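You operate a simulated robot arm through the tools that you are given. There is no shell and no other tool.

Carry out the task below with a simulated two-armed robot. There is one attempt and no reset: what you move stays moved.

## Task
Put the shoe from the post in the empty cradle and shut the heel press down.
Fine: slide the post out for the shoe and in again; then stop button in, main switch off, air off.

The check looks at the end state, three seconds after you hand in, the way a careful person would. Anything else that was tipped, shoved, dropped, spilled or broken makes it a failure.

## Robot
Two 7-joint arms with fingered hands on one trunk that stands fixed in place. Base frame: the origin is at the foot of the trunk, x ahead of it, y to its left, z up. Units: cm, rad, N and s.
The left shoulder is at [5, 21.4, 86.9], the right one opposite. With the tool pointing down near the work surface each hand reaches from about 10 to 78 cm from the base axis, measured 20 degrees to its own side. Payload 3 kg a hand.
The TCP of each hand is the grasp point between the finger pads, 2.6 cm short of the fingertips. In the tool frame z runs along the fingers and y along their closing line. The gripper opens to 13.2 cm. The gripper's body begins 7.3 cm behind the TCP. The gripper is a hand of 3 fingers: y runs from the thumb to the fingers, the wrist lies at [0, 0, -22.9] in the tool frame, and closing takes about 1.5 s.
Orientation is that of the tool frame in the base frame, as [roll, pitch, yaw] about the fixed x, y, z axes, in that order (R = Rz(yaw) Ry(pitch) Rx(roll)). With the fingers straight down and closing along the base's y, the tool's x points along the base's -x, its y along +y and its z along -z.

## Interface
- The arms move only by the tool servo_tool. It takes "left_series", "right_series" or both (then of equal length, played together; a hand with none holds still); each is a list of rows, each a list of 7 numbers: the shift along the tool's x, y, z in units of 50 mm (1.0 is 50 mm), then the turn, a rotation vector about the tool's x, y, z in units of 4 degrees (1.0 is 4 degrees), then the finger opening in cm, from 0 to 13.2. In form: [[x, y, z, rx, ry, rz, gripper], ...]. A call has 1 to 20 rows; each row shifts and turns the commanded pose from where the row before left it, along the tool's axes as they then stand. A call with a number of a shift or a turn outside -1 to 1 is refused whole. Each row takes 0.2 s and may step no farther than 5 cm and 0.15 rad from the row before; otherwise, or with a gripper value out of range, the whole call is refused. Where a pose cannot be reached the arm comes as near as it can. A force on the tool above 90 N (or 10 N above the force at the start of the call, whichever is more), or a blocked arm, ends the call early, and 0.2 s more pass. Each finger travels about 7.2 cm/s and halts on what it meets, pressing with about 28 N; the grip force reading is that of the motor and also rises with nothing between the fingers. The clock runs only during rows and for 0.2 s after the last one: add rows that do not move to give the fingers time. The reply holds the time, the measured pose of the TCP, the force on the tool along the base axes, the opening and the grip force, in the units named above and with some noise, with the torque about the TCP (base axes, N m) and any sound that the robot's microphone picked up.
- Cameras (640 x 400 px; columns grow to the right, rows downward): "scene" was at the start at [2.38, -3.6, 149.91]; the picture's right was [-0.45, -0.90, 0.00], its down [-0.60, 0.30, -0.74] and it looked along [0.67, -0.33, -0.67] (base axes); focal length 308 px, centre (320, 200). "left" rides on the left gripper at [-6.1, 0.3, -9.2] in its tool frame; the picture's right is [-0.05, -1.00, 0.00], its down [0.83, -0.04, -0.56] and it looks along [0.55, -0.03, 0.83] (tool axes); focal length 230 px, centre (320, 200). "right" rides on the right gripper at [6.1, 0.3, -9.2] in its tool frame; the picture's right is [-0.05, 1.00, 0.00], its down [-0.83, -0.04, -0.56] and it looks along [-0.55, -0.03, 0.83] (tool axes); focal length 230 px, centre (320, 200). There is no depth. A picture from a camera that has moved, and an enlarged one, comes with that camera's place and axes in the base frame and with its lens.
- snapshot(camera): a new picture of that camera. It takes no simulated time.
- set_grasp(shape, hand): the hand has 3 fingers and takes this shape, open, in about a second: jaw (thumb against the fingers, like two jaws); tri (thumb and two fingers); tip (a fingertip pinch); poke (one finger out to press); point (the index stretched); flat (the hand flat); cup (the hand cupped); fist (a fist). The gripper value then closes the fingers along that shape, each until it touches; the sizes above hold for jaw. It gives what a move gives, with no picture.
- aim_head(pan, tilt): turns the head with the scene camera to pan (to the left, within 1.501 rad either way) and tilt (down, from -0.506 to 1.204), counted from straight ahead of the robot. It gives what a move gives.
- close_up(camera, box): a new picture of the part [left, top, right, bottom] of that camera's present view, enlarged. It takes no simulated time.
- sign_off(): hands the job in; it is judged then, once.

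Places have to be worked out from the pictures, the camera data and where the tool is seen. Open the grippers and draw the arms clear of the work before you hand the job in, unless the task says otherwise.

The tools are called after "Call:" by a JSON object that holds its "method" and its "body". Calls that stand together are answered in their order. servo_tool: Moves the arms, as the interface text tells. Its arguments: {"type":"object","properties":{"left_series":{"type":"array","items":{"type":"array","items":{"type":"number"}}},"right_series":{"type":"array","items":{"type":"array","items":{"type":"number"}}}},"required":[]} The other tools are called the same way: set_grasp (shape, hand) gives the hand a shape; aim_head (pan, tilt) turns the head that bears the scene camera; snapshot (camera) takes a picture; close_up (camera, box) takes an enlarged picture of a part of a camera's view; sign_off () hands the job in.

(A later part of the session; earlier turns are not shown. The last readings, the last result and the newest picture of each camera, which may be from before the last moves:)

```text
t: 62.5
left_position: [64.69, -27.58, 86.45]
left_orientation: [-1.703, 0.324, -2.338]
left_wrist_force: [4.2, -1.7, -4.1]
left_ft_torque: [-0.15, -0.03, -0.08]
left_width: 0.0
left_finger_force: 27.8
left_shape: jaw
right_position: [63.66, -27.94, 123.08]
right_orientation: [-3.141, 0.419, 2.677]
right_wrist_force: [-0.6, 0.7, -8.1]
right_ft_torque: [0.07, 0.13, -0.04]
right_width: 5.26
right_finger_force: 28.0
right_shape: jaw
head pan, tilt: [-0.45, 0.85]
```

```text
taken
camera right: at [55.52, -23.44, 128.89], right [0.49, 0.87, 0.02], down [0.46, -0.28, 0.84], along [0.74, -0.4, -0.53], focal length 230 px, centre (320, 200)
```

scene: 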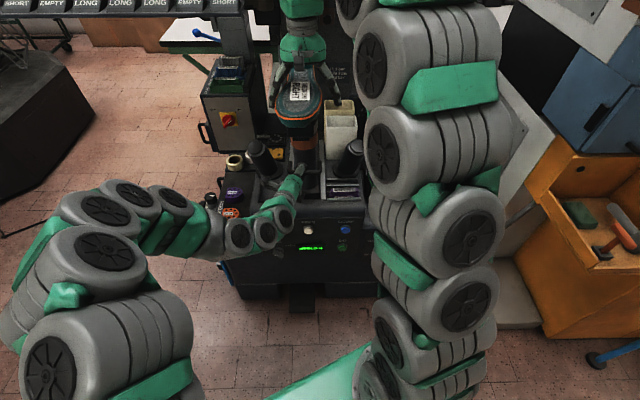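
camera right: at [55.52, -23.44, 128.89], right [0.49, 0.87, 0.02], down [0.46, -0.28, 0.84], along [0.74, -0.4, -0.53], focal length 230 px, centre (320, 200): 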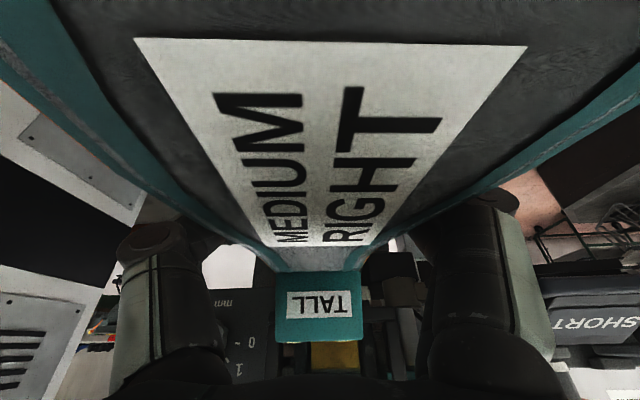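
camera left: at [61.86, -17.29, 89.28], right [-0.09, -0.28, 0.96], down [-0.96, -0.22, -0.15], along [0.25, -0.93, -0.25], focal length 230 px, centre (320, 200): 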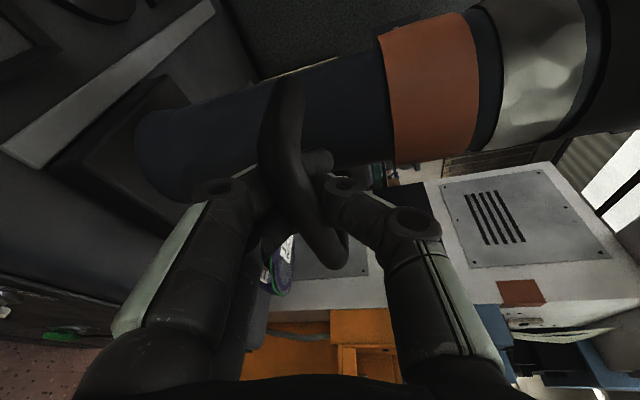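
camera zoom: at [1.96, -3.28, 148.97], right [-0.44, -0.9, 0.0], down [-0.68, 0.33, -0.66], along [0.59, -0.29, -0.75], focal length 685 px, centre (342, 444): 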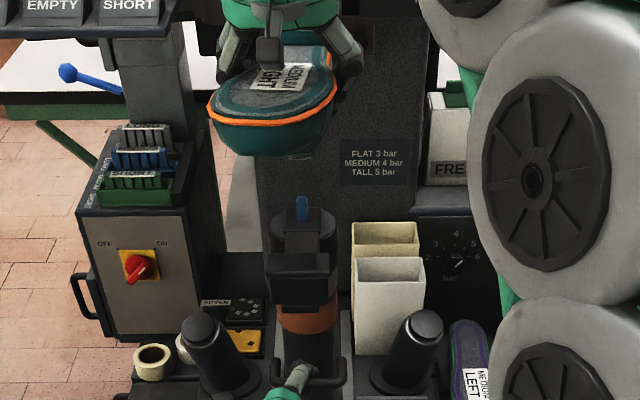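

The shoe is off the pin. It has sagged heel-down about 6–7° in the grip, so I tilt the hand to level it, then carry it to the right to B≈36 at the same height and lower to z≈91 in front of the cradle.

Call:
{"method": "servo_tool", "body": {"right_series": [[0, 0, 0, 0, -0.9, 0, 2], [0, 0, 0, 0, -0.9, 0, 2], [0, -0.5, 0, 0, 0, 0, 2], [0, -0.78, 0, 0, 0, 0, 2], [0, -0.78, 0, 0, 0, 0, 2], [0, -0.78, 0, 0, 0, 0, 2], [0, -0.78, 0, 0, 0, 0, 2], [0, -0.78, 0, 0, 0, 0, 2], [0, -0.78, 0, 0, 0, 0, 2], [0, -0.78, 0, 0, 0, 0, 2], [0, -0.78, 0, 0, 0, 0, 2], [0, -0.78, 0, 0, 0, 0, 2], [0, -0.3, 0, 0, 0, 0, 2], [0, 0, 0, 0, 0, 0, 2]]}}

Call:
{"method": "snapshot", "body": {"camera": "scene"}}

Call:
{"method": "snapshot", "body": {"camera": "right"}}

```text
t: 65.5
left_position: [64.55, -27.67, 86.46]
left_orientation: [-1.704, 0.324, -2.338]
left_wrist_force: [3.8, -1.2, -5.2]
left_ft_torque: [-0.12, -0.02, -0.05]
left_width: 0.0
left_finger_force: 28.9
left_shape: jaw
right_position: [46.41, -62.78, 123.23]
right_orientation: [-3.141, 0.545, 2.68]
right_wrist_force: [0.3, 0.2, -7.9]
right_ft_torque: [0.11, 0.16, -0.01]
right_width: 5.19
right_finger_force: 28.0
right_shape: jaw
head pan, tilt: [-0.45, 0.85]
```

```text
taken
```

scene: 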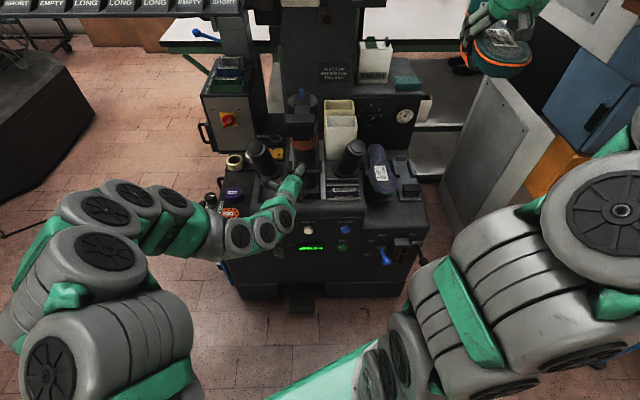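

```text
taken
camera right: at [37.54, -58.17, 127.81], right [0.49, 0.87, 0.03], down [0.36, -0.23, 0.91], along [0.8, -0.43, -0.42], focal length 230 px, centre (320, 200)
```

right: 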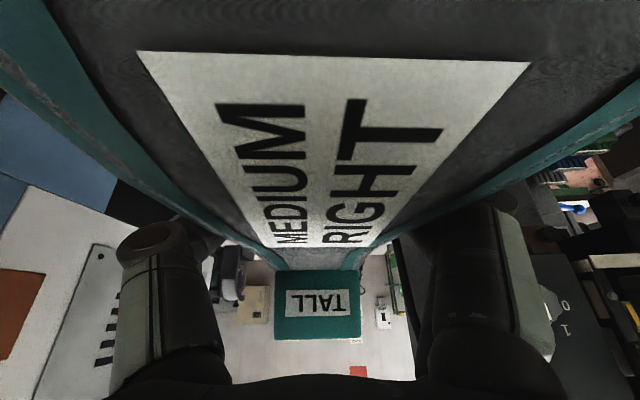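

The shoe is level now and at A 69.5, B 35.7. I lower it straight down to z≈91.

Call:
{"method": "servo_tool", "body": {"right_series": [[0.207, 0, 0.342, 0, 0, 0, 2], [0.362, 0, 0.598, 0, 0, 0, 2], [0.414, 0, 0.684, 0, 0, 0, 2], [0.414, 0, 0.684, 0, 0, 0, 2], [0.414, 0, 0.684, 0, 0, 0, 2], [0.414, 0, 0.684, 0, 0, 0, 2], [0.414, 0, 0.684, 0, 0, 0, 2], [0.362, 0, 0.598, 0, 0, 0, 2], [0.207, 0, 0.342, 0, 0, 0, 2], [0, 0, 0, 0, 0, 0, 2]]}}

Call:
{"method": "snapshot", "body": {"camera": "scene"}}

Call:
{"method": "snapshot", "body": {"camera": "right"}}

```text
t: 67.7
left_position: [64.65, -27.62, 86.42]
left_orientation: [-1.702, 0.322, -2.337]
left_wrist_force: [4.1, -1.1, -5.3]
left_ft_torque: [-0.16, -0.04, -0.04]
left_width: 0.02
left_finger_force: 27.5
left_shape: jaw
right_position: [46.39, -62.93, 92.15]
right_orientation: [-3.141, 0.544, 2.678]
right_wrist_force: [-0.3, -0.3, -8.5]
right_ft_torque: [0.07, 0.13, 0.0]
right_width: 5.23
right_finger_force: 28.0
right_shape: jaw
head pan, tilt: [-0.45, 0.85]
```

```text
taken
```

scene: 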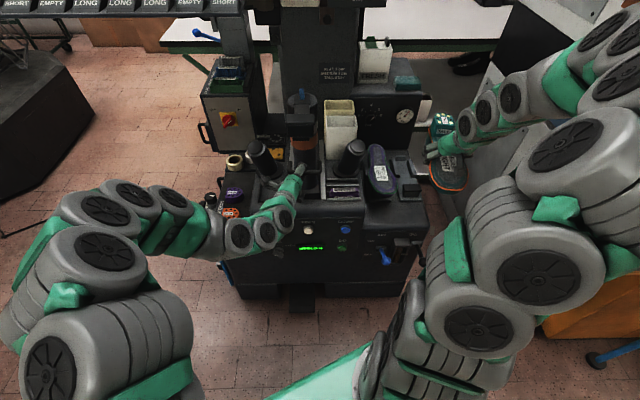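

```text
taken
camera right: at [37.55, -58.13, 96.76], right [0.49, 0.87, 0.03], down [0.36, -0.23, 0.91], along [0.8, -0.43, -0.42], focal length 230 px, centre (320, 200)
```

right: 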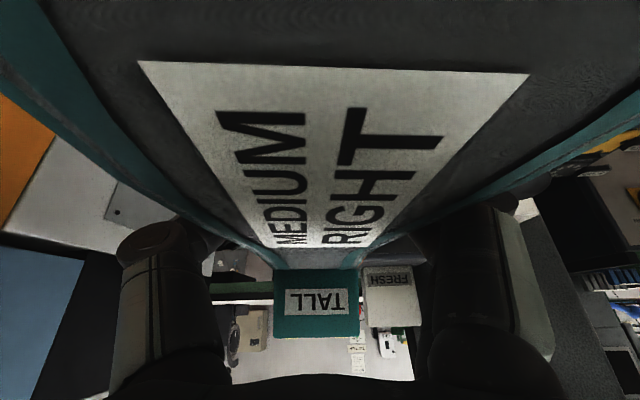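

The shoe is level and steady. I move it forward about 19 cm over the cradle at this height, then compare with the purple shoe.

Call:
{"method": "servo_tool", "body": {"right_series": [[-0.342, 0, 0.207, 0, 0, 0, 2], [-0.6, 0, 0.363, 0, 0, 0, 2], [-0.684, 0, 0.414, 0, 0, 0, 2], [-0.684, 0, 0.414, 0, 0, 0, 2], [-0.6, 0, 0.363, 0, 0, 0, 2], [-0.35, -0.08, 0.212, 0, 0, 0, 2], [0, 0, 0, 0, 0, 0, 2]]}}

Call:
{"method": "snapshot", "body": {"camera": "scene"}}

Call:
{"method": "close_up", "body": {"camera": "scene", "box": [330, 80, 470, 240]}}

Call:
{"method": "snapshot", "body": {"camera": "right"}}

```text
t: 69.3
left_position: [64.6, -27.64, 86.56]
left_orientation: [-1.703, 0.324, -2.338]
left_wrist_force: [4.8, -1.7, -4.0]
left_ft_torque: [-0.15, 0.0, -0.03]
left_width: 0.01
left_finger_force: 27.8
left_shape: jaw
right_position: [63.32, -71.72, 92.12]
right_orientation: [3.14, 0.543, 2.681]
right_wrist_force: [0.2, 1.1, -7.5]
right_ft_torque: [0.1, 0.16, -0.02]
right_width: 5.21
right_finger_force: 27.9
right_shape: jaw
head pan, tilt: [-0.45, 0.85]
```

```text
taken
```

scene: 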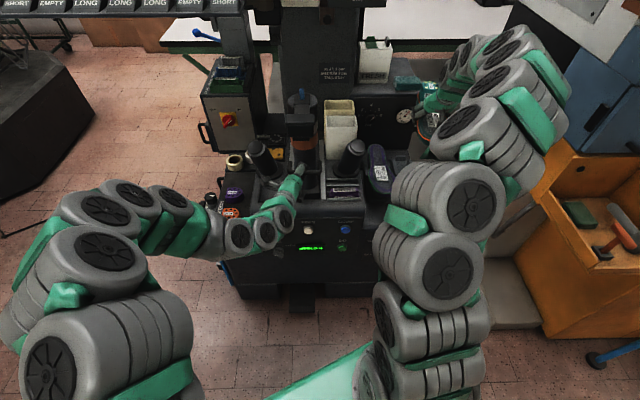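

```text
2.50 times, centred on (400, 160) of scene
camera zoom: at [1.96, -3.29, 148.97], right [-0.44, -0.9, 0.0], down [-0.68, 0.33, -0.66], along [0.59, -0.29, -0.75], focal length 770 px, centre (120, 300)
```

zoom: 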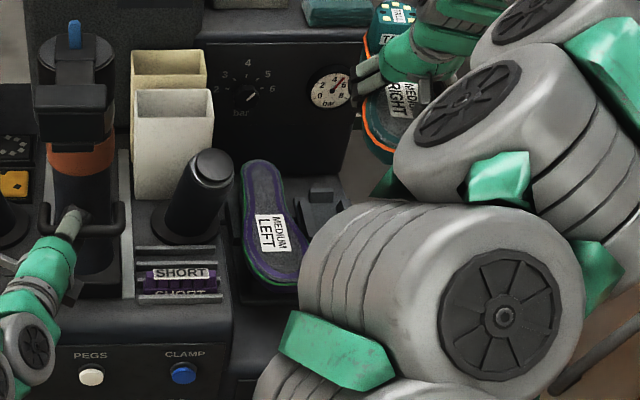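

```text
taken
camera right: at [54.38, -67.0, 96.8], right [0.49, 0.87, 0.03], down [0.36, -0.23, 0.9], along [0.8, -0.43, -0.43], focal length 230 px, centre (320, 200)
```

right: 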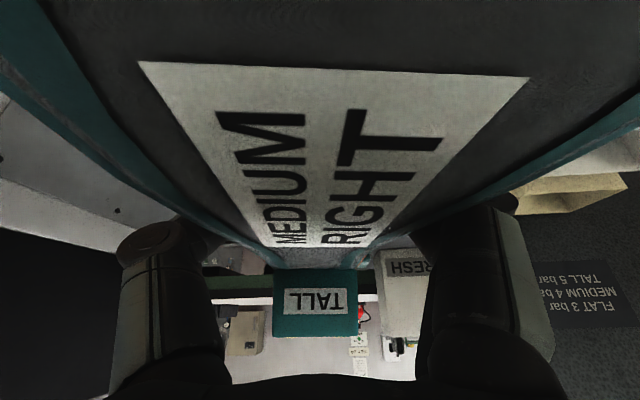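

The shoe hovers at A 88.6, B 36.2. My arm hides the cradle from the head camera, so before lowering I use the left hand: first push the now-empty post back in (same straight line), then use its camera for a side view.

Call:
{"method": "servo_tool", "body": {"left_series": [[-0.057, -0.006, 0.19, 0, 0, 0, 0], [-0.057, -0.006, 0.19, 0, 0, 0, 0], [-0.057, -0.006, 0.19, 0, 0, 0, 0], [-0.057, -0.006, 0.19, 0, 0, 0, 0], [-0.057, -0.006, 0.19, 0, 0, 0, 0], [-0.057, -0.006, 0.19, 0, 0, 0, 0], [-0.057, -0.006, 0.19, 0, 0, 0, 0], [0, 0, 0, 0, 0, 0, 0]]}}

Call:
{"method": "close_up", "body": {"camera": "scene", "box": [230, 60, 390, 220]}}

Call:
{"method": "snapshot", "body": {"camera": "left"}}

```text
t: 71.1
left_position: [70.85, -30.78, 86.55]
left_orientation: [-1.702, 0.325, -2.337]
left_wrist_force: [0.7, -0.3, 0.4]
left_ft_torque: [-0.01, -0.01, -0.02]
left_width: 0.0
left_finger_force: 28.4
left_shape: jaw
right_position: [63.26, -71.69, 92.22]
right_orientation: [3.141, 0.544, 2.677]
right_wrist_force: [0.1, 0.0, -9.0]
right_ft_torque: [0.12, 0.15, 0.02]
right_width: 5.19
right_finger_force: 28.1
right_shape: jaw
head pan, tilt: [-0.45, 0.85]
```

```text
2.50 times, centred on (310, 140) of scene
camera zoom: at [1.95, -3.28, 148.97], right [-0.44, -0.9, 0.0], down [-0.68, 0.33, -0.66], along [0.59, -0.29, -0.75], focal length 770 px, centre (345, 350)
```

zoom: 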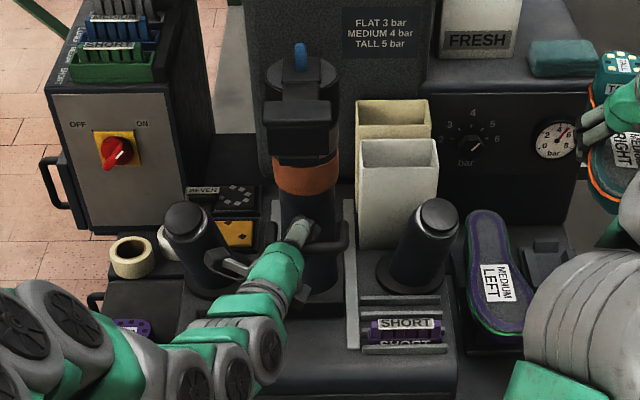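

```text
taken
camera left: at [68.13, -20.42, 89.36], right [-0.09, -0.28, 0.95], down [-0.96, -0.22, -0.16], along [0.25, -0.93, -0.25], focal length 230 px, centre (320, 200)
```

left: 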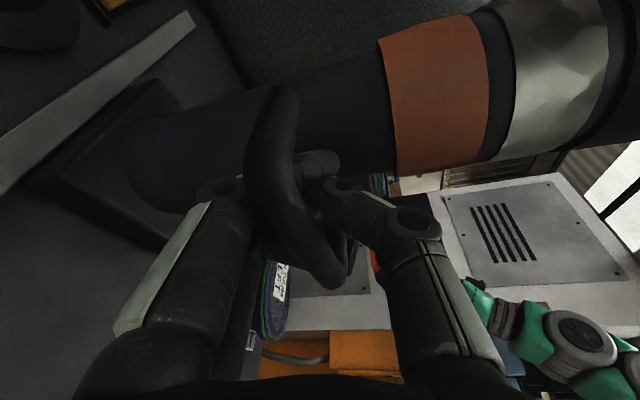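

The post is sliding back smoothly. I push on 9 cm, then feel for the in-stop.

Call:
{"method": "servo_tool", "body": {"left_series": [[-0.057, -0.006, 0.19, 0, 0, 0, 0], [-0.057, -0.006, 0.19, 0, 0, 0, 0], [-0.057, -0.006, 0.19, 0, 0, 0, 0], [-0.057, -0.006, 0.19, 0, 0, 0, 0], [-0.057, -0.006, 0.19, 0, 0, 0, 0], [-0.057, -0.006, 0.19, 0, 0, 0, 0], [-0.057, -0.006, 0.19, 0, 0, 0, 0], [-0.057, -0.006, 0.19, 0, 0, 0, 0], [-0.057, -0.006, 0.19, 0, 0, 0, 0], [0, 0, 0, 0, 0, 0, 0]]}}

Call:
{"method": "servo_tool", "body": {"left_series": [[-0.028, -0.003, 0.095, 0, 0, 0, 0], [-0.028, -0.003, 0.095, 0, 0, 0, 0], [-0.028, -0.003, 0.095, 0, 0, 0, 0], [-0.028, -0.003, 0.095, 0, 0, 0, 0], [-0.028, -0.003, 0.095, 0, 0, 0, 0], [-0.028, -0.003, 0.095, 0, 0, 0, 0]]}}

Call:
{"method": "close_up", "body": {"camera": "scene", "box": [230, 60, 390, 220]}}

Call:
{"method": "snapshot", "body": {"camera": "left"}}

```text
t: 73.3
left_position: [78.99, -34.55, 86.38]
left_orientation: [-1.701, 0.324, -2.336]
left_wrist_force: [0.7, 0.1, 0.6]
left_ft_torque: [-0.01, -0.05, -0.02]
left_width: 0.01
left_finger_force: 27.8
left_shape: jaw
right_position: [63.29, -71.73, 92.22]
right_orientation: [-3.142, 0.544, 2.679]
right_wrist_force: [0.2, -0.2, -7.9]
right_ft_torque: [0.09, 0.14, 0.0]
right_width: 5.2
right_finger_force: 28.3
right_shape: jaw
head pan, tilt: [-0.45, 0.85]
```

```text
t: 74.7
left_position: [81.48, -35.86, 86.16]
left_orientation: [-1.706, 0.322, -2.338]
left_wrist_force: [-24.7, 16.0, -9.3]
left_ft_torque: [-0.15, 0.01, 0.26]
left_width: 0.02
left_finger_force: 28.3
left_shape: jaw
right_position: [63.25, -71.75, 92.27]
right_orientation: [3.142, 0.546, 2.68]
right_wrist_force: [0.7, -0.5, -7.6]
right_ft_torque: [0.09, 0.16, -0.02]
right_width: 5.19
right_finger_force: 27.8
right_shape: jaw
head pan, tilt: [-0.45, 0.85]
```

```text
2.50 times, centred on (310, 140) of scene
camera zoom: at [1.92, -3.26, 148.97], right [-0.43, -0.9, 0.0], down [-0.68, 0.33, -0.66], along [0.59, -0.29, -0.75], focal length 770 px, centre (345, 350)
```

zoom: 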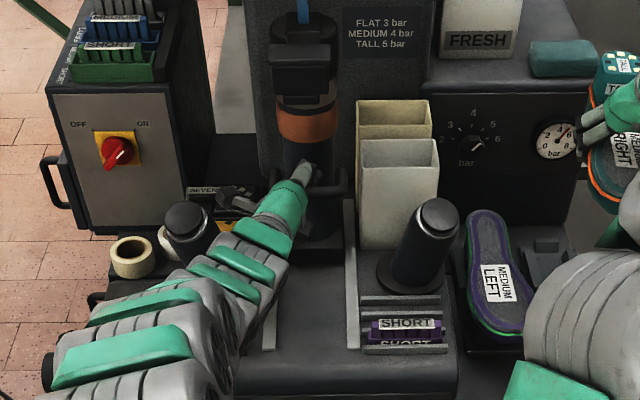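

```text
taken
camera left: at [78.8, -25.5, 89.05], right [-0.09, -0.29, 0.95], down [-0.96, -0.22, -0.15], along [0.25, -0.93, -0.26], focal length 230 px, centre (320, 200)
```

left: 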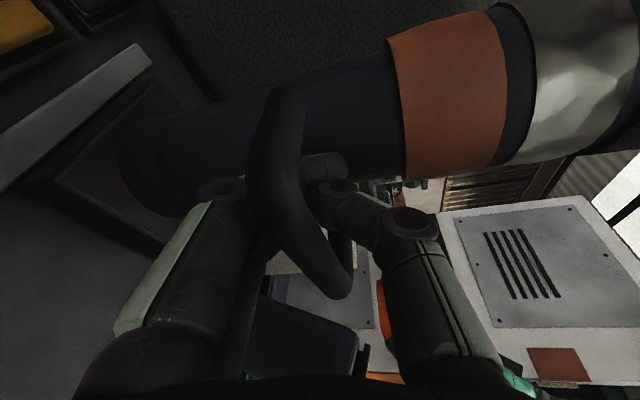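

The band and handle sit where they were at the start, and the force rose to ~30 N. I press 0.5 cm more to be sure that the post is against its stop.

Call:
{"method": "servo_tool", "body": {"left_series": [[-0.028, -0.003, 0.095, 0, 0, 0, 0], [0, 0, 0, 0, 0, 0, 0]]}}

Call:
{"method": "close_up", "body": {"camera": "scene", "box": [230, 60, 390, 220]}}

```text
t: 75.3
left_position: [81.93, -36.15, 86.49]
left_orientation: [-1.704, 0.322, -2.34]
left_wrist_force: [-57.2, 33.1, -3.8]
left_ft_torque: [-0.22, 0.0, 0.4]
left_width: 0.0
left_finger_force: 28.5
left_shape: jaw
right_position: [63.23, -71.72, 92.25]
right_orientation: [3.141, 0.544, 2.679]
right_wrist_force: [-0.6, -0.4, -8.5]
right_ft_torque: [0.1, 0.12, -0.01]
right_width: 5.22
right_finger_force: 28.0
right_shape: jaw
head pan, tilt: [-0.45, 0.85]
```

```text
2.50 times, centred on (310, 140) of scene
camera zoom: at [1.87, -3.24, 148.97], right [-0.44, -0.9, 0.0], down [-0.68, 0.33, -0.66], along [0.59, -0.29, -0.75], focal length 770 px, centre (345, 350)
```

zoom: 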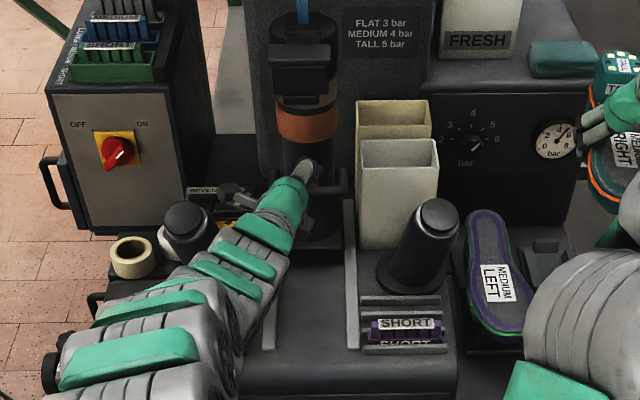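

Firm stop (66 N): the post is fully in. I relieve the push, open the left hand, and draw it back straight along the machine axis.

Call:
{"method": "servo_tool", "body": {"left_series": [[0.034, 0.004, -0.115, 0, 0, 0, 0], [0.034, 0.004, -0.115, 0, 0, 0, 0], [0, 0, 0, 0, 0, 0, 5], [0, 0, 0, 0, 0, 0, 9], [0, 0, 0, 0, 0, 0, 13], [0, 0, 0, 0, 0, 0, 13], [0, 0, 0, 0, 0, 0, 13], [0, 0, 0, 0, 0, 0, 13], [0, 0, 0, 0, 0, 0, 13]]}}

Call:
{"method": "snapshot", "body": {"camera": "left"}}

```text
t: 77.3
left_position: [81.01, -35.58, 86.47]
left_orientation: [-1.704, 0.326, -2.336]
left_wrist_force: [-0.5, -0.3, -0.2]
left_ft_torque: [-0.04, -0.01, -0.01]
left_width: 12.98
left_finger_force: 0.1
left_shape: jaw
right_position: [63.16, -71.76, 92.07]
right_orientation: [-3.14, 0.545, 2.68]
right_wrist_force: [-0.3, 0.6, -7.9]
right_ft_torque: [0.08, 0.1, -0.01]
right_width: 5.21
right_finger_force: 28.1
right_shape: jaw
head pan, tilt: [-0.45, 0.85]
```

```text
taken
camera left: at [78.2, -25.27, 89.31], right [-0.09, -0.28, 0.95], down [-0.96, -0.22, -0.15], along [0.25, -0.93, -0.25], focal length 230 px, centre (320, 200)
```

left: 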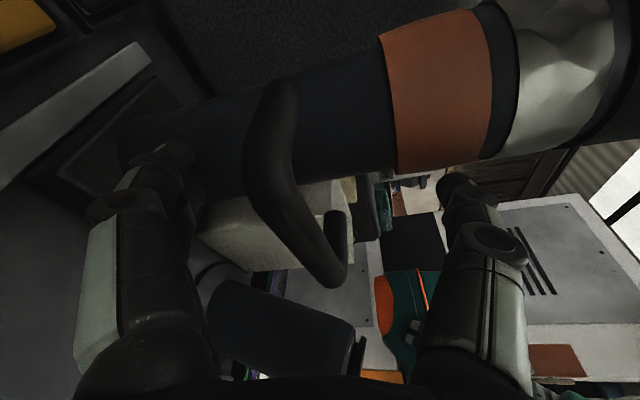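

I retreat 18 cm straight back and then rise 16 cm to get a side view of the held shoe and the cradle.

Call:
{"method": "servo_tool", "body": {"left_series": [[0.171, 0.019, -0.575, 0, 0, 0, 13], [0.171, 0.019, -0.575, 0, 0, 0, 13], [0.171, 0.019, -0.575, 0, 0, 0, 13], [0.171, 0.019, -0.575, 0, 0, 0, 13], [0.171, 0.019, -0.575, 0, 0, 0, 13], [0.171, 0.019, -0.575, 0, 0, 0, 13], [-0.254, -0.75, -0.1, 0, 0, 0, 13], [-0.254, -0.75, -0.1, 0, 0, 0, 13], [-0.254, -0.75, -0.1, 0, 0, 0, 13], [-0.254, -0.75, -0.1, 0, 0, 0, 13], [0, 0, 0, 0, 0, 0, 13]]}}

Call:
{"method": "snapshot", "body": {"camera": "left"}}

Call:
{"method": "snapshot", "body": {"camera": "scene"}}

```text
t: 79.7
left_position: [64.84, -27.59, 102.33]
left_orientation: [-1.703, 0.322, -2.336]
left_wrist_force: [1.0, -0.4, -0.2]
left_ft_torque: [0.0, -0.01, 0.02]
left_width: 12.99
left_finger_force: 0.0
left_shape: jaw
right_position: [63.16, -71.74, 92.12]
right_orientation: [3.141, 0.546, 2.68]
right_wrist_force: [-0.5, 0.3, -7.5]
right_ft_torque: [0.09, 0.15, 0.0]
right_width: 5.21
right_finger_force: 27.8
right_shape: jaw
head pan, tilt: [-0.45, 0.85]
```

```text
taken
camera left: at [62.13, -17.27, 105.24], right [-0.09, -0.28, 0.96], down [-0.96, -0.22, -0.15], along [0.25, -0.93, -0.25], focal length 230 px, centre (320, 200)
```

left: 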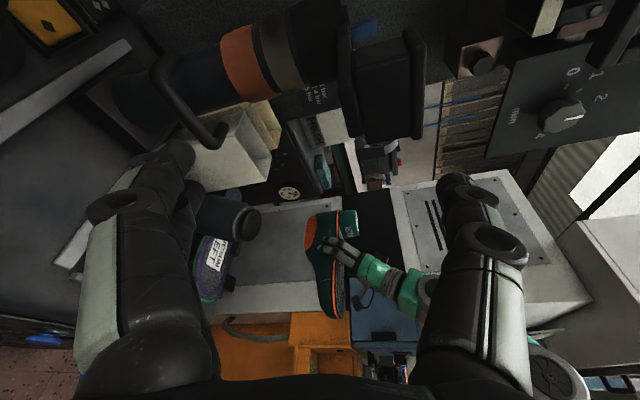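

```text
taken
```

scene: 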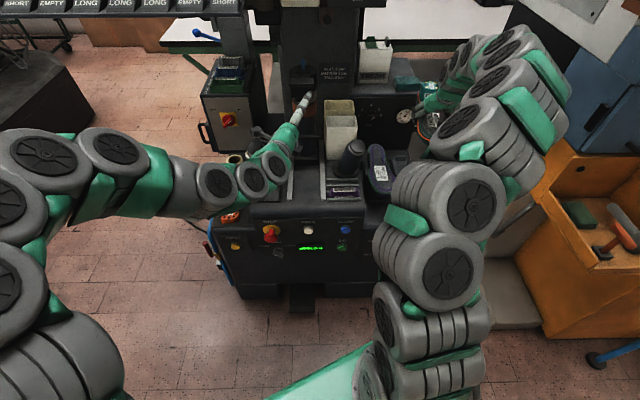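

A good side view. I zoom on the held shoe, the purple shoe and the cradle.

Call:
{"method": "close_up", "body": {"camera": "left", "box": [180, 170, 440, 340]}}

Call:
{"method": "close_up", "body": {"camera": "left", "box": [280, 195, 380, 325]}}

```text
2.35 times, centred on (310, 255) of left
camera zoom: at [62.13, -17.27, 105.24], right [-0.09, -0.28, 0.96], down [-0.96, -0.22, -0.15], along [0.25, -0.93, -0.25], focal length 541 px, centre (344, 71)
```

zoom: 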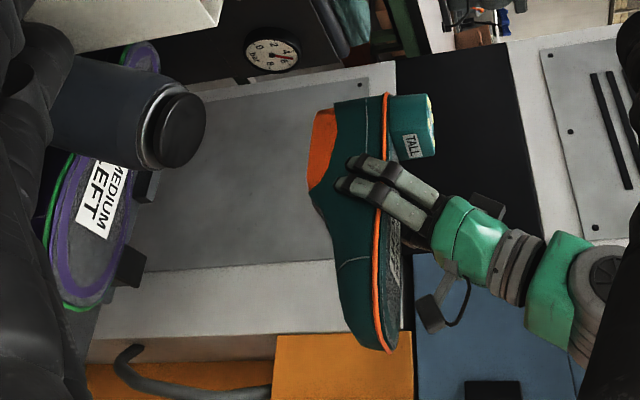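

```text
3.08 times, centred on (330, 260) of left
camera zoom: at [62.13, -17.27, 105.24], right [-0.09, -0.28, 0.96], down [-0.96, -0.22, -0.15], along [0.25, -0.93, -0.25], focal length 708 px, centre (289, 15)
```

zoom: 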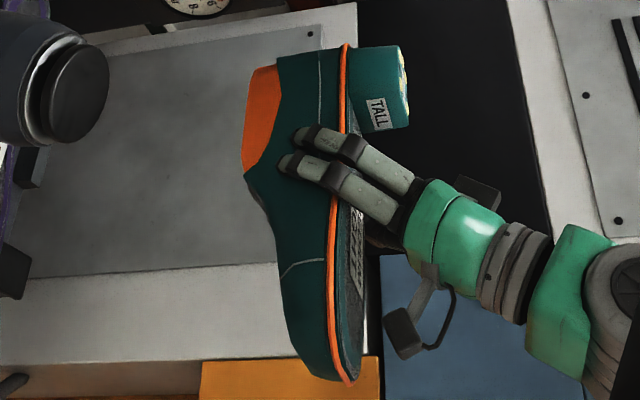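

The sole is level (toe and heel both at z≈94.1 by projection). I zoom on the cradle itself from this side.

Call:
{"method": "close_up", "body": {"camera": "left", "box": [190, 180, 270, 320]}}

Call:
{"method": "close_up", "body": {"camera": "scene", "box": [350, 120, 450, 220]}}

```text
2.86 times, centred on (230, 250) of left
camera zoom: at [62.13, -17.27, 105.24], right [-0.09, -0.28, 0.96], down [-0.96, -0.22, -0.15], along [0.25, -0.93, -0.25], focal length 657 px, centre (577, 57)
```

zoom: 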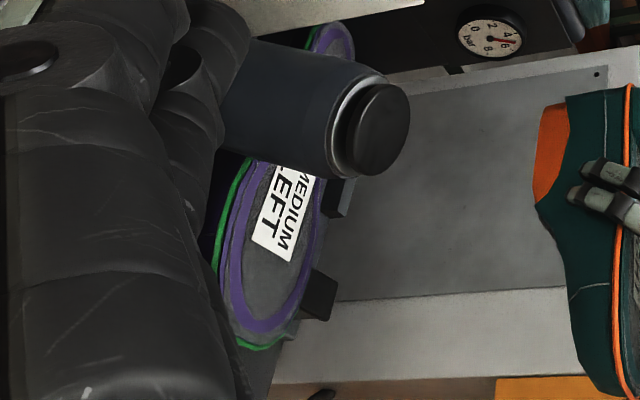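

```text
4.00 times, centred on (400, 170) of scene
camera zoom: at [1.95, -3.28, 148.97], right [-0.44, -0.9, 0.0], down [-0.68, 0.33, -0.66], along [0.59, -0.29, -0.75], focal length 1232 px, centre (0, 320)
```

zoom: 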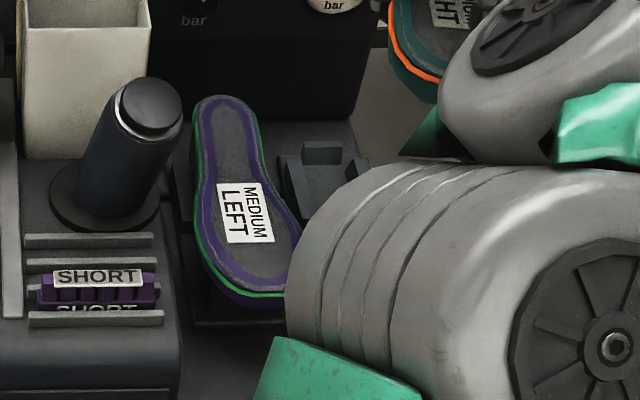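

Refined: the cradle axis is at B≈35.8 and purple's centre A≈88.7, so I nudge the shoe 0.4 cm left and 0.7 cm forward, then lower it 15 cm and look again.

Call:
{"method": "servo_tool", "body": {"right_series": [[-0.128, 0.09, 0.078, 0, 0, 0, 2], [0.207, 0, 0.342, 0, 0, 0, 2], [0.31, 0, 0.513, 0, 0, 0, 2], [0.31, 0, 0.513, 0, 0, 0, 2], [0.31, 0, 0.513, 0, 0, 0, 2], [0.31, 0, 0.513, 0, 0, 0, 2], [0.103, 0, 0.171, 0, 0, 0, 2], [0, 0, 0, 0, 0, 0, 2]]}}

Call:
{"method": "close_up", "body": {"camera": "left", "box": [180, 170, 440, 340]}}

Call:
{"method": "close_up", "body": {"camera": "scene", "box": [340, 80, 480, 240]}}

Call:
{"method": "snapshot", "body": {"camera": "right"}}

```text
t: 81.5
left_position: [64.85, -27.52, 102.31]
left_orientation: [-1.701, 0.325, -2.338]
left_wrist_force: [-0.4, -0.6, 0.5]
left_ft_torque: [0.0, -0.01, -0.01]
left_width: 12.98
left_finger_force: 0.2
left_shape: jaw
right_position: [64.27, -71.75, 77.12]
right_orientation: [-3.141, 0.545, 2.679]
right_wrist_force: [0.6, 0.0, -7.0]
right_ft_torque: [0.06, 0.12, -0.02]
right_width: 5.18
right_finger_force: 27.7
right_shape: jaw
head pan, tilt: [-0.45, 0.85]
```

```text
2.35 times, centred on (310, 255) of left
camera zoom: at [62.12, -17.29, 105.21], right [-0.09, -0.28, 0.96], down [-0.96, -0.22, -0.15], along [0.25, -0.93, -0.25], focal length 541 px, centre (344, 71)
```

zoom: 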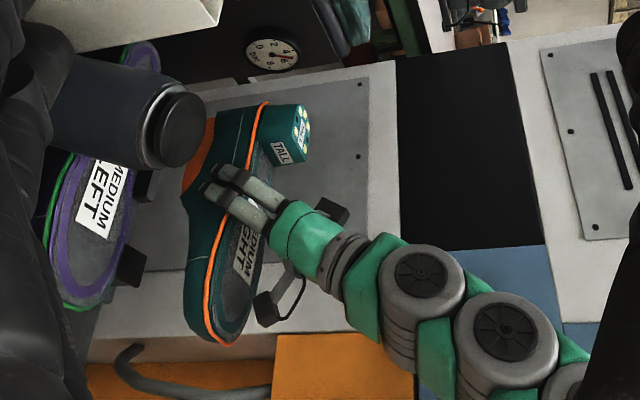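

```text
2.50 times, centred on (410, 160) of scene
camera zoom: at [1.95, -3.28, 148.97], right [-0.44, -0.9, 0.0], down [-0.68, 0.33, -0.66], along [0.59, -0.29, -0.75], focal length 770 px, centre (95, 300)
```

zoom: 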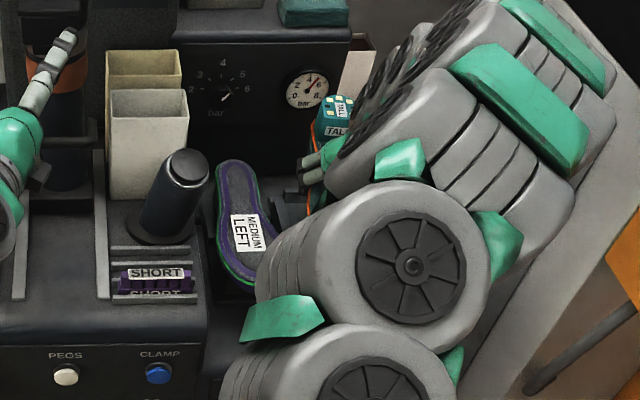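

```text
taken
camera right: at [55.29, -66.98, 81.86], right [0.49, 0.87, 0.03], down [0.36, -0.23, 0.91], along [0.8, -0.43, -0.42], focal length 230 px, centre (320, 200)
```

right: 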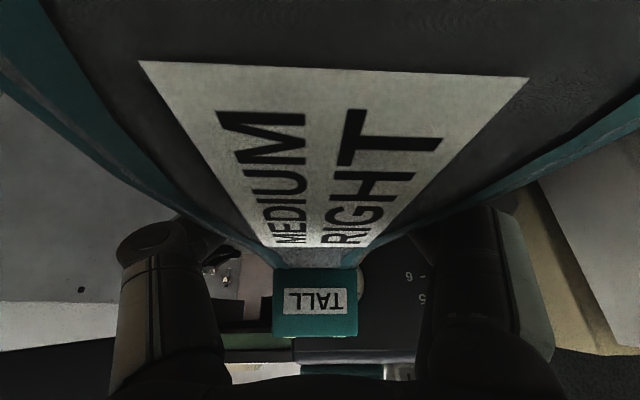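

Aligned at A 89.4, B 35.8, and level. I lower 5 cm more and check.

Call:
{"method": "servo_tool", "body": {"right_series": [[0.155, 0, 0.257, 0, 0, 0, 2], [0.155, 0, 0.257, 0, 0, 0, 2], [0.155, 0, 0.257, 0, 0, 0, 2], [0.052, 0, 0.086, 0, 0, 0, 2], [0, 0, 0, 0, 0, 0, 2]]}}

Call:
{"method": "close_up", "body": {"camera": "left", "box": [190, 180, 350, 320]}}

Call:
{"method": "close_up", "body": {"camera": "scene", "box": [340, 80, 480, 240]}}

```text
t: 82.7
left_position: [64.86, -27.64, 102.34]
left_orientation: [-1.701, 0.324, -2.337]
left_wrist_force: [-0.4, 0.7, 0.4]
left_ft_torque: [0.0, 0.0, 0.0]
left_width: 12.97
left_finger_force: 0.1
left_shape: jaw
right_position: [64.01, -71.8, 72.07]
right_orientation: [3.141, 0.545, 2.68]
right_wrist_force: [-0.4, 0.4, -7.6]
right_ft_torque: [0.1, 0.14, 0.02]
right_width: 5.22
right_finger_force: 27.9
right_shape: jaw
head pan, tilt: [-0.45, 0.85]
```

```text
2.86 times, centred on (270, 250) of left
camera zoom: at [62.12, -17.29, 105.21], right [-0.09, -0.28, 0.96], down [-0.96, -0.22, -0.15], along [0.25, -0.93, -0.25], focal length 657 px, centre (463, 57)
```

zoom: 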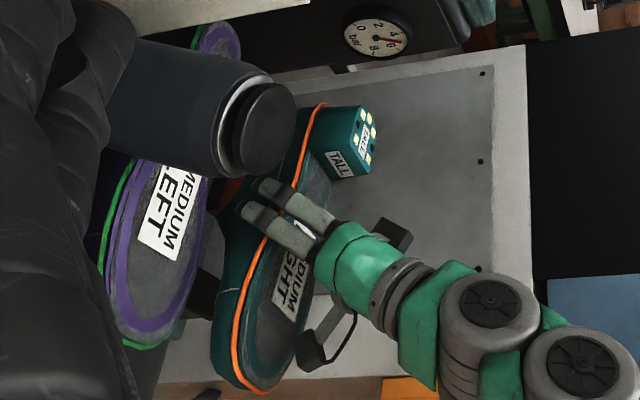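

```text
2.50 times, centred on (410, 160) of scene
camera zoom: at [1.95, -3.28, 148.97], right [-0.44, -0.9, 0.0], down [-0.68, 0.33, -0.66], along [0.59, -0.29, -0.75], focal length 770 px, centre (95, 300)
```

zoom: 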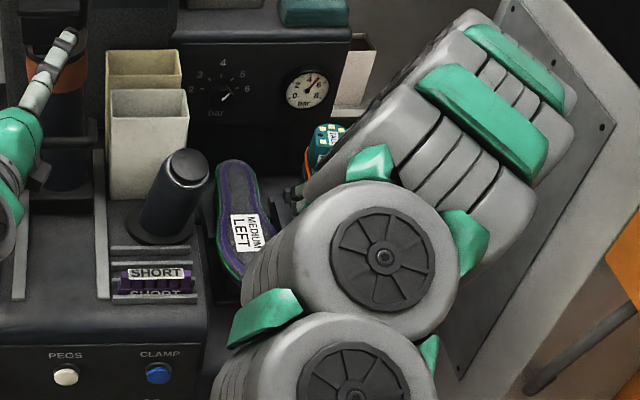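

No contact yet. I go on down 2 cm, then in half-centimetre steps until the weight comes off the wrist.

Call:
{"method": "servo_tool", "body": {"right_series": [[0.052, 0, 0.0855, 0, 0, 0, 2], [0.052, 0, 0.0855, 0, 0, 0, 2], [0.052, 0, 0.0855, 0, 0, 0, 2], [0.052, 0, 0.0855, 0, 0, 0, 2], [0, 0, 0, 0, 0, 0, 2]]}}

Call:
{"method": "close_up", "body": {"camera": "left", "box": [190, 180, 350, 320]}}

```text
t: 83.9
left_position: [64.83, -27.69, 102.47]
left_orientation: [-1.703, 0.324, -2.339]
left_wrist_force: [-1.2, -0.3, -0.6]
left_ft_torque: [-0.01, 0.0, 0.0]
left_width: 13.02
left_finger_force: 0.0
left_shape: jaw
right_position: [64.14, -71.84, 70.13]
right_orientation: [-3.141, 0.546, 2.678]
right_wrist_force: [0.4, 0.0, -7.8]
right_ft_torque: [0.09, 0.13, -0.01]
right_width: 5.24
right_finger_force: 28.5
right_shape: jaw
head pan, tilt: [-0.45, 0.85]
```

```text
2.86 times, centred on (270, 250) of left
camera zoom: at [62.12, -17.29, 105.2], right [-0.09, -0.28, 0.96], down [-0.96, -0.22, -0.15], along [0.25, -0.93, -0.25], focal length 657 px, centre (463, 57)
```

zoom: 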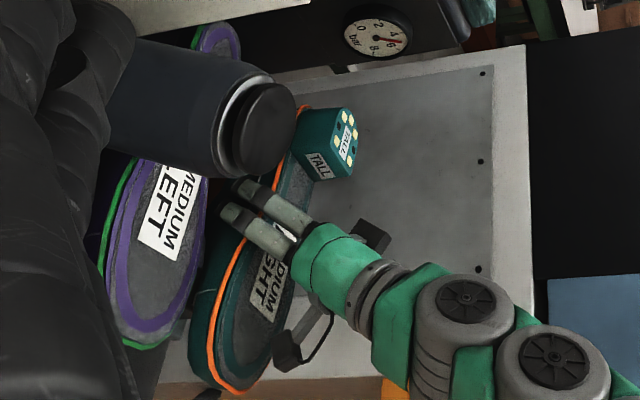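

Still free at z=70.1. I continue in small steps.

Call:
{"method": "servo_tool", "body": {"right_series": [[0.026, 0, 0.043, 0, 0, 0, 2], [0.026, 0, 0.043, 0, 0, 0, 2], [0.026, 0, 0.043, 0, 0, 0, 2], [0.026, 0, 0.043, 0, 0, 0, 2], [0, 0, 0, 0, 0, 0, 2]]}}

```text
t: 85.1
left_position: [64.89, -27.69, 102.41]
left_orientation: [-1.702, 0.324, -2.337]
left_wrist_force: [0.2, 0.1, 0.1]
left_ft_torque: [0.02, 0.02, -0.01]
left_width: 12.99
left_finger_force: 0.0
left_shape: jaw
right_position: [64.08, -71.61, 69.15]
right_orientation: [3.141, 0.545, 2.679]
right_wrist_force: [-0.7, 3.1, -3.0]
right_ft_torque: [-0.07, -0.2, 0.13]
right_width: 5.19
right_finger_force: 27.9
right_shape: jaw
head pan, tilt: [-0.45, 0.85]
```

Contact begins at z≈69.2 with a 3 N push to the left. I look from both cameras before going on.

Call:
{"method": "close_up", "body": {"camera": "left", "box": [200, 180, 320, 320]}}

Call:
{"method": "close_up", "body": {"camera": "scene", "box": [360, 110, 440, 200]}}

Call:
{"method": "snapshot", "body": {"camera": "right"}}

```text
2.86 times, centred on (260, 250) of left
camera zoom: at [62.12, -17.28, 105.21], right [-0.09, -0.28, 0.96], down [-0.96, -0.22, -0.15], along [0.25, -0.93, -0.25], focal length 657 px, centre (491, 57)
```

zoom: 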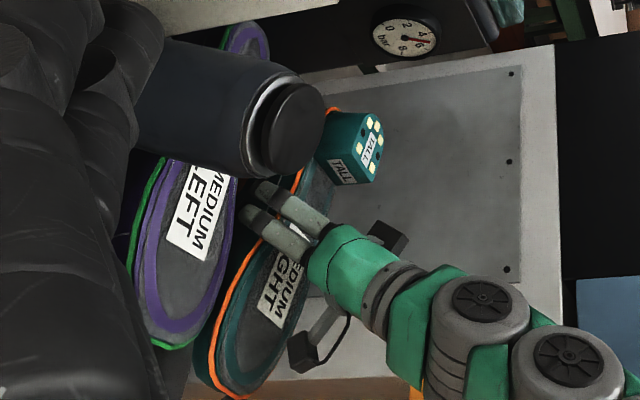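

```text
4.44 times, centred on (400, 155) of scene
camera zoom: at [1.94, -3.27, 148.97], right [-0.44, -0.9, 0.0], down [-0.68, 0.33, -0.66], along [0.59, -0.29, -0.75], focal length 1369 px, centre (-36, 400)
```

zoom: 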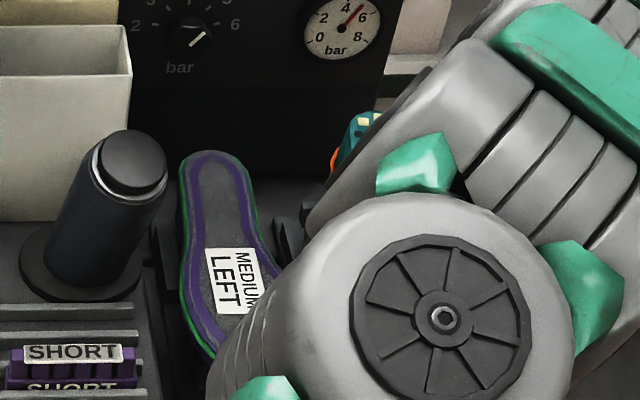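

```text
taken
camera right: at [55.26, -66.94, 73.77], right [0.49, 0.87, 0.03], down [0.36, -0.23, 0.91], along [0.8, -0.43, -0.42], focal length 230 px, centre (320, 200)
```

right: 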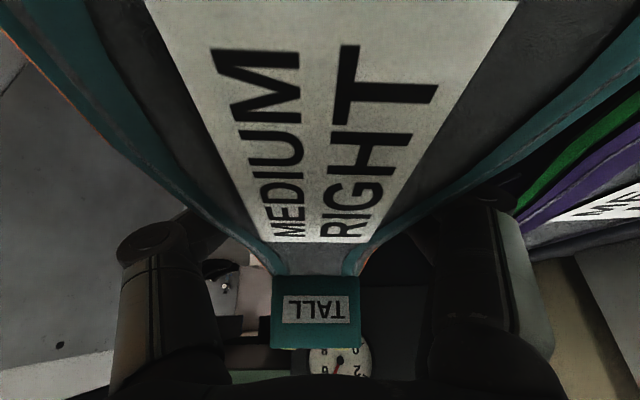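

The heel has touched down and pitched the shoe slightly toe-down, nearly the same pose as the purple one (heel welt ≈71.5, toe ≈69.7). I lower half a centimetre more to put the weight on the cradle.

Call:
{"method": "servo_tool", "body": {"right_series": [[0.026, 0, 0.043, 0, 0, 0, 2], [0.026, 0, 0.043, 0, 0, 0, 2], [0, 0, 0, 0, 0, 0, 2]]}}

Call:
{"method": "snapshot", "body": {"camera": "right"}}

Call:
{"method": "close_up", "body": {"camera": "left", "box": [200, 180, 320, 320]}}

```text
t: 85.9
left_position: [64.91, -27.53, 102.5]
left_orientation: [-1.702, 0.324, -2.337]
left_wrist_force: [0.2, -0.6, 0.8]
left_ft_torque: [0.0, -0.02, -0.01]
left_width: 12.99
left_finger_force: 0.0
left_shape: jaw
right_position: [64.19, -71.68, 68.74]
right_orientation: [-3.14, 0.546, 2.679]
right_wrist_force: [-3.4, 6.7, 22.6]
right_ft_torque: [-0.42, -0.09, 0.38]
right_width: 5.25
right_finger_force: 28.0
right_shape: jaw
head pan, tilt: [-0.45, 0.85]
```

```text
taken
camera right: at [55.3, -66.98, 73.38], right [0.49, 0.87, 0.03], down [0.36, -0.23, 0.91], along [0.8, -0.43, -0.42], focal length 230 px, centre (320, 200)
```

right: 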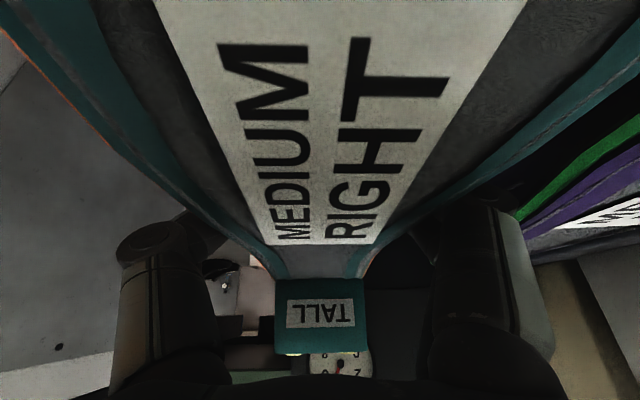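

```text
2.86 times, centred on (260, 250) of left
camera zoom: at [62.1, -17.25, 105.24], right [-0.09, -0.28, 0.96], down [-0.96, -0.22, -0.15], along [0.25, -0.93, -0.25], focal length 657 px, centre (491, 57)
```

zoom: 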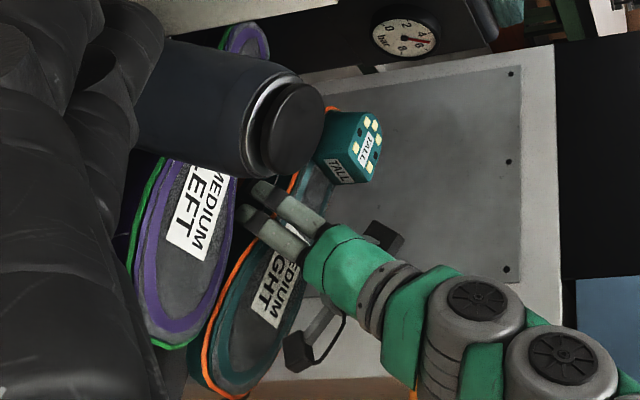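

The cradle carries the load (+23 N), but the heel rides ~1 cm high with a push to the left, and the shoe sits toe-down: the shoe is yawed about 4° (heel to the right) relative to the cradle axis. I lift 1.3 cm, turn it 4° and level it, then check.

Call:
{"method": "servo_tool", "body": {"right_series": [[-0.067, 0, -0.111, 0, 0, 0, 2], [-0.067, 0, -0.111, 0, 0, 0, 2], [0, 0.03, 0, -0.26, 0, -0.43, 2], [0, 0, 0, -0.26, 0, -0.43, 2], [0, 0, 0, 0, 0.6, 0, 2], [0, 0, 0, 0, 0.6, 0, 2], [0, 0, 0, 0, 0, 0, 2]]}}

Call:
{"method": "snapshot", "body": {"camera": "right"}}

Call:
{"method": "close_up", "body": {"camera": "left", "box": [200, 180, 320, 320]}}

```text
t: 87.5
left_position: [64.75, -27.7, 102.45]
left_orientation: [-1.702, 0.324, -2.336]
left_wrist_force: [-0.3, -0.2, 0.9]
left_ft_torque: [0.04, -0.01, -0.01]
left_width: 12.97
left_finger_force: 0.1
left_shape: jaw
right_position: [64.21, -71.58, 69.92]
right_orientation: [-3.14, 0.461, 2.748]
right_wrist_force: [-0.5, 0.2, -8.1]
right_ft_torque: [0.09, 0.16, 0.01]
right_width: 5.24
right_finger_force: 27.6
right_shape: jaw
head pan, tilt: [-0.45, 0.85]
```

```text
taken
camera right: at [55.41, -67.64, 75.4], right [0.43, 0.9, 0.02], down [0.44, -0.23, 0.87], along [0.79, -0.36, -0.5], focal length 230 px, centre (320, 200)
```

right: 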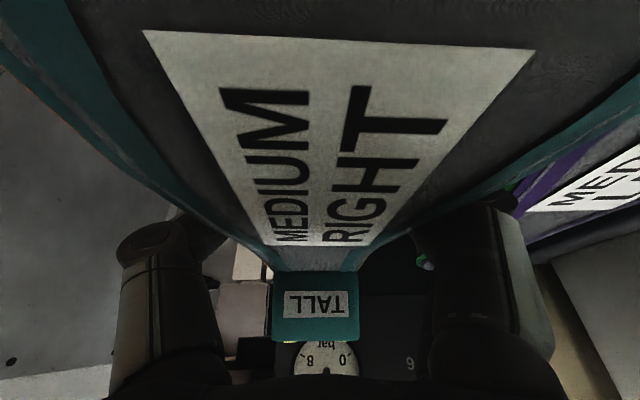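

```text
2.86 times, centred on (260, 250) of left
camera zoom: at [62.12, -17.29, 105.21], right [-0.09, -0.28, 0.96], down [-0.96, -0.22, -0.15], along [0.25, -0.93, -0.25], focal length 657 px, centre (491, 57)
```

zoom: 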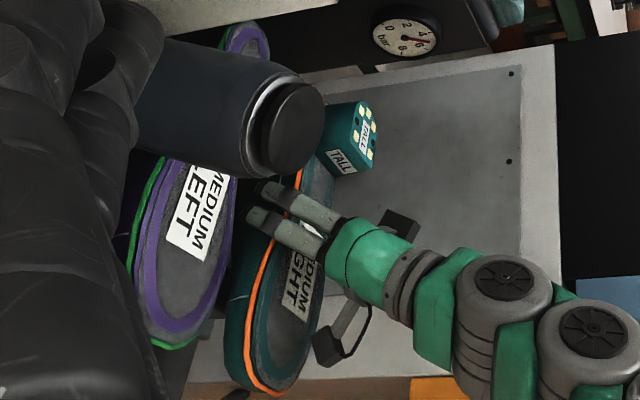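

Now well aligned in yaw; heel about 3° low. I level it and lower again in small steps.

Call:
{"method": "servo_tool", "body": {"right_series": [[0, 0, 0, 0, -0.7, 0, 2], [0.0244, 0, 0.0436, 0, 0, 0, 2], [0.0244, 0, 0.0436, 0, 0, 0, 2], [0.0244, 0, 0.0436, 0, 0, 0, 2], [0, 0, 0, 0, 0, 0, 2]]}}

Call:
{"method": "servo_tool", "body": {"right_series": [[0.0244, 0, 0.0436, 0, 0, 0, 2], [0, 0, 0, 0, 0, 0, 2]]}}

Call:
{"method": "servo_tool", "body": {"right_series": [[0.0244, 0, 0.0436, 0, 0, 0, 2], [0, 0, 0, 0, 0, 0, 2]]}}

Call:
{"method": "snapshot", "body": {"camera": "right"}}

Call:
{"method": "close_up", "body": {"camera": "left", "box": [200, 180, 320, 320]}}

```text
t: 88.7
left_position: [64.96, -27.61, 102.42]
left_orientation: [-1.704, 0.324, -2.336]
left_wrist_force: [-0.6, -0.3, 0.5]
left_ft_torque: [0.01, 0.05, 0.02]
left_width: 12.99
left_finger_force: 0.0
left_shape: jaw
right_position: [64.22, -71.65, 69.12]
right_orientation: [-3.142, 0.509, 2.749]
right_wrist_force: [0.0, -0.2, -7.8]
right_ft_torque: [0.05, 0.15, 0.02]
right_width: 5.21
right_finger_force: 28.2
right_shape: jaw
head pan, tilt: [-0.45, 0.85]
```

```text
t: 89.3
left_position: [64.92, -27.61, 102.42]
left_orientation: [-1.702, 0.325, -2.336]
left_wrist_force: [0.5, -0.4, -0.3]
left_ft_torque: [-0.01, 0.02, 0.0]
left_width: 13.0
left_finger_force: 0.1
left_shape: jaw
right_position: [64.14, -71.6, 68.99]
right_orientation: [3.14, 0.51, 2.75]
right_wrist_force: [-0.1, 0.4, -8.4]
right_ft_torque: [0.04, 0.1, 0.01]
right_width: 5.27
right_finger_force: 27.9
right_shape: jaw
head pan, tilt: [-0.45, 0.85]
```

```text
t: 89.9
left_position: [64.93, -27.65, 102.37]
left_orientation: [-1.703, 0.325, -2.338]
left_wrist_force: [-0.2, 0.3, 0.0]
left_ft_torque: [-0.01, 0.04, -0.01]
left_width: 12.97
left_finger_force: 0.0
left_shape: jaw
right_position: [64.31, -71.56, 68.58]
right_orientation: [3.141, 0.508, 2.75]
right_wrist_force: [0.2, 0.2, -8.5]
right_ft_torque: [0.05, 0.12, -0.03]
right_width: 5.25
right_finger_force: 28.0
right_shape: jaw
head pan, tilt: [-0.45, 0.85]
```

```text
taken
camera right: at [55.15, -67.53, 73.65], right [0.42, 0.91, 0.03], down [0.4, -0.21, 0.89], along [0.81, -0.37, -0.46], focal length 230 px, centre (320, 200)
```

right: 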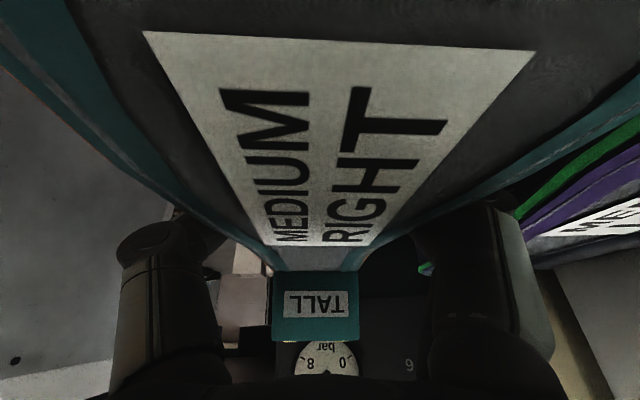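

```text
2.86 times, centred on (260, 250) of left
camera zoom: at [62.12, -17.29, 105.2], right [-0.09, -0.28, 0.96], down [-0.96, -0.22, -0.15], along [0.25, -0.93, -0.25], focal length 657 px, centre (491, 57)
```

zoom: 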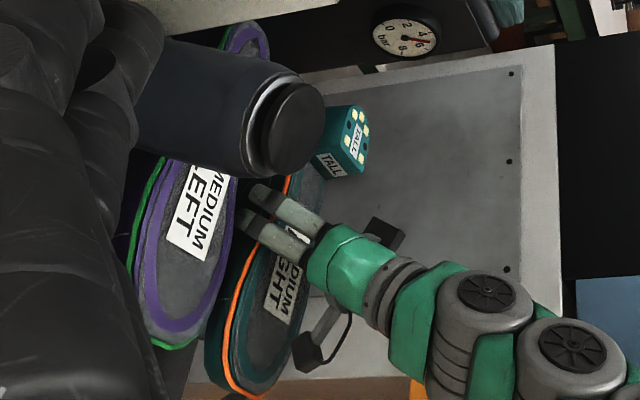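

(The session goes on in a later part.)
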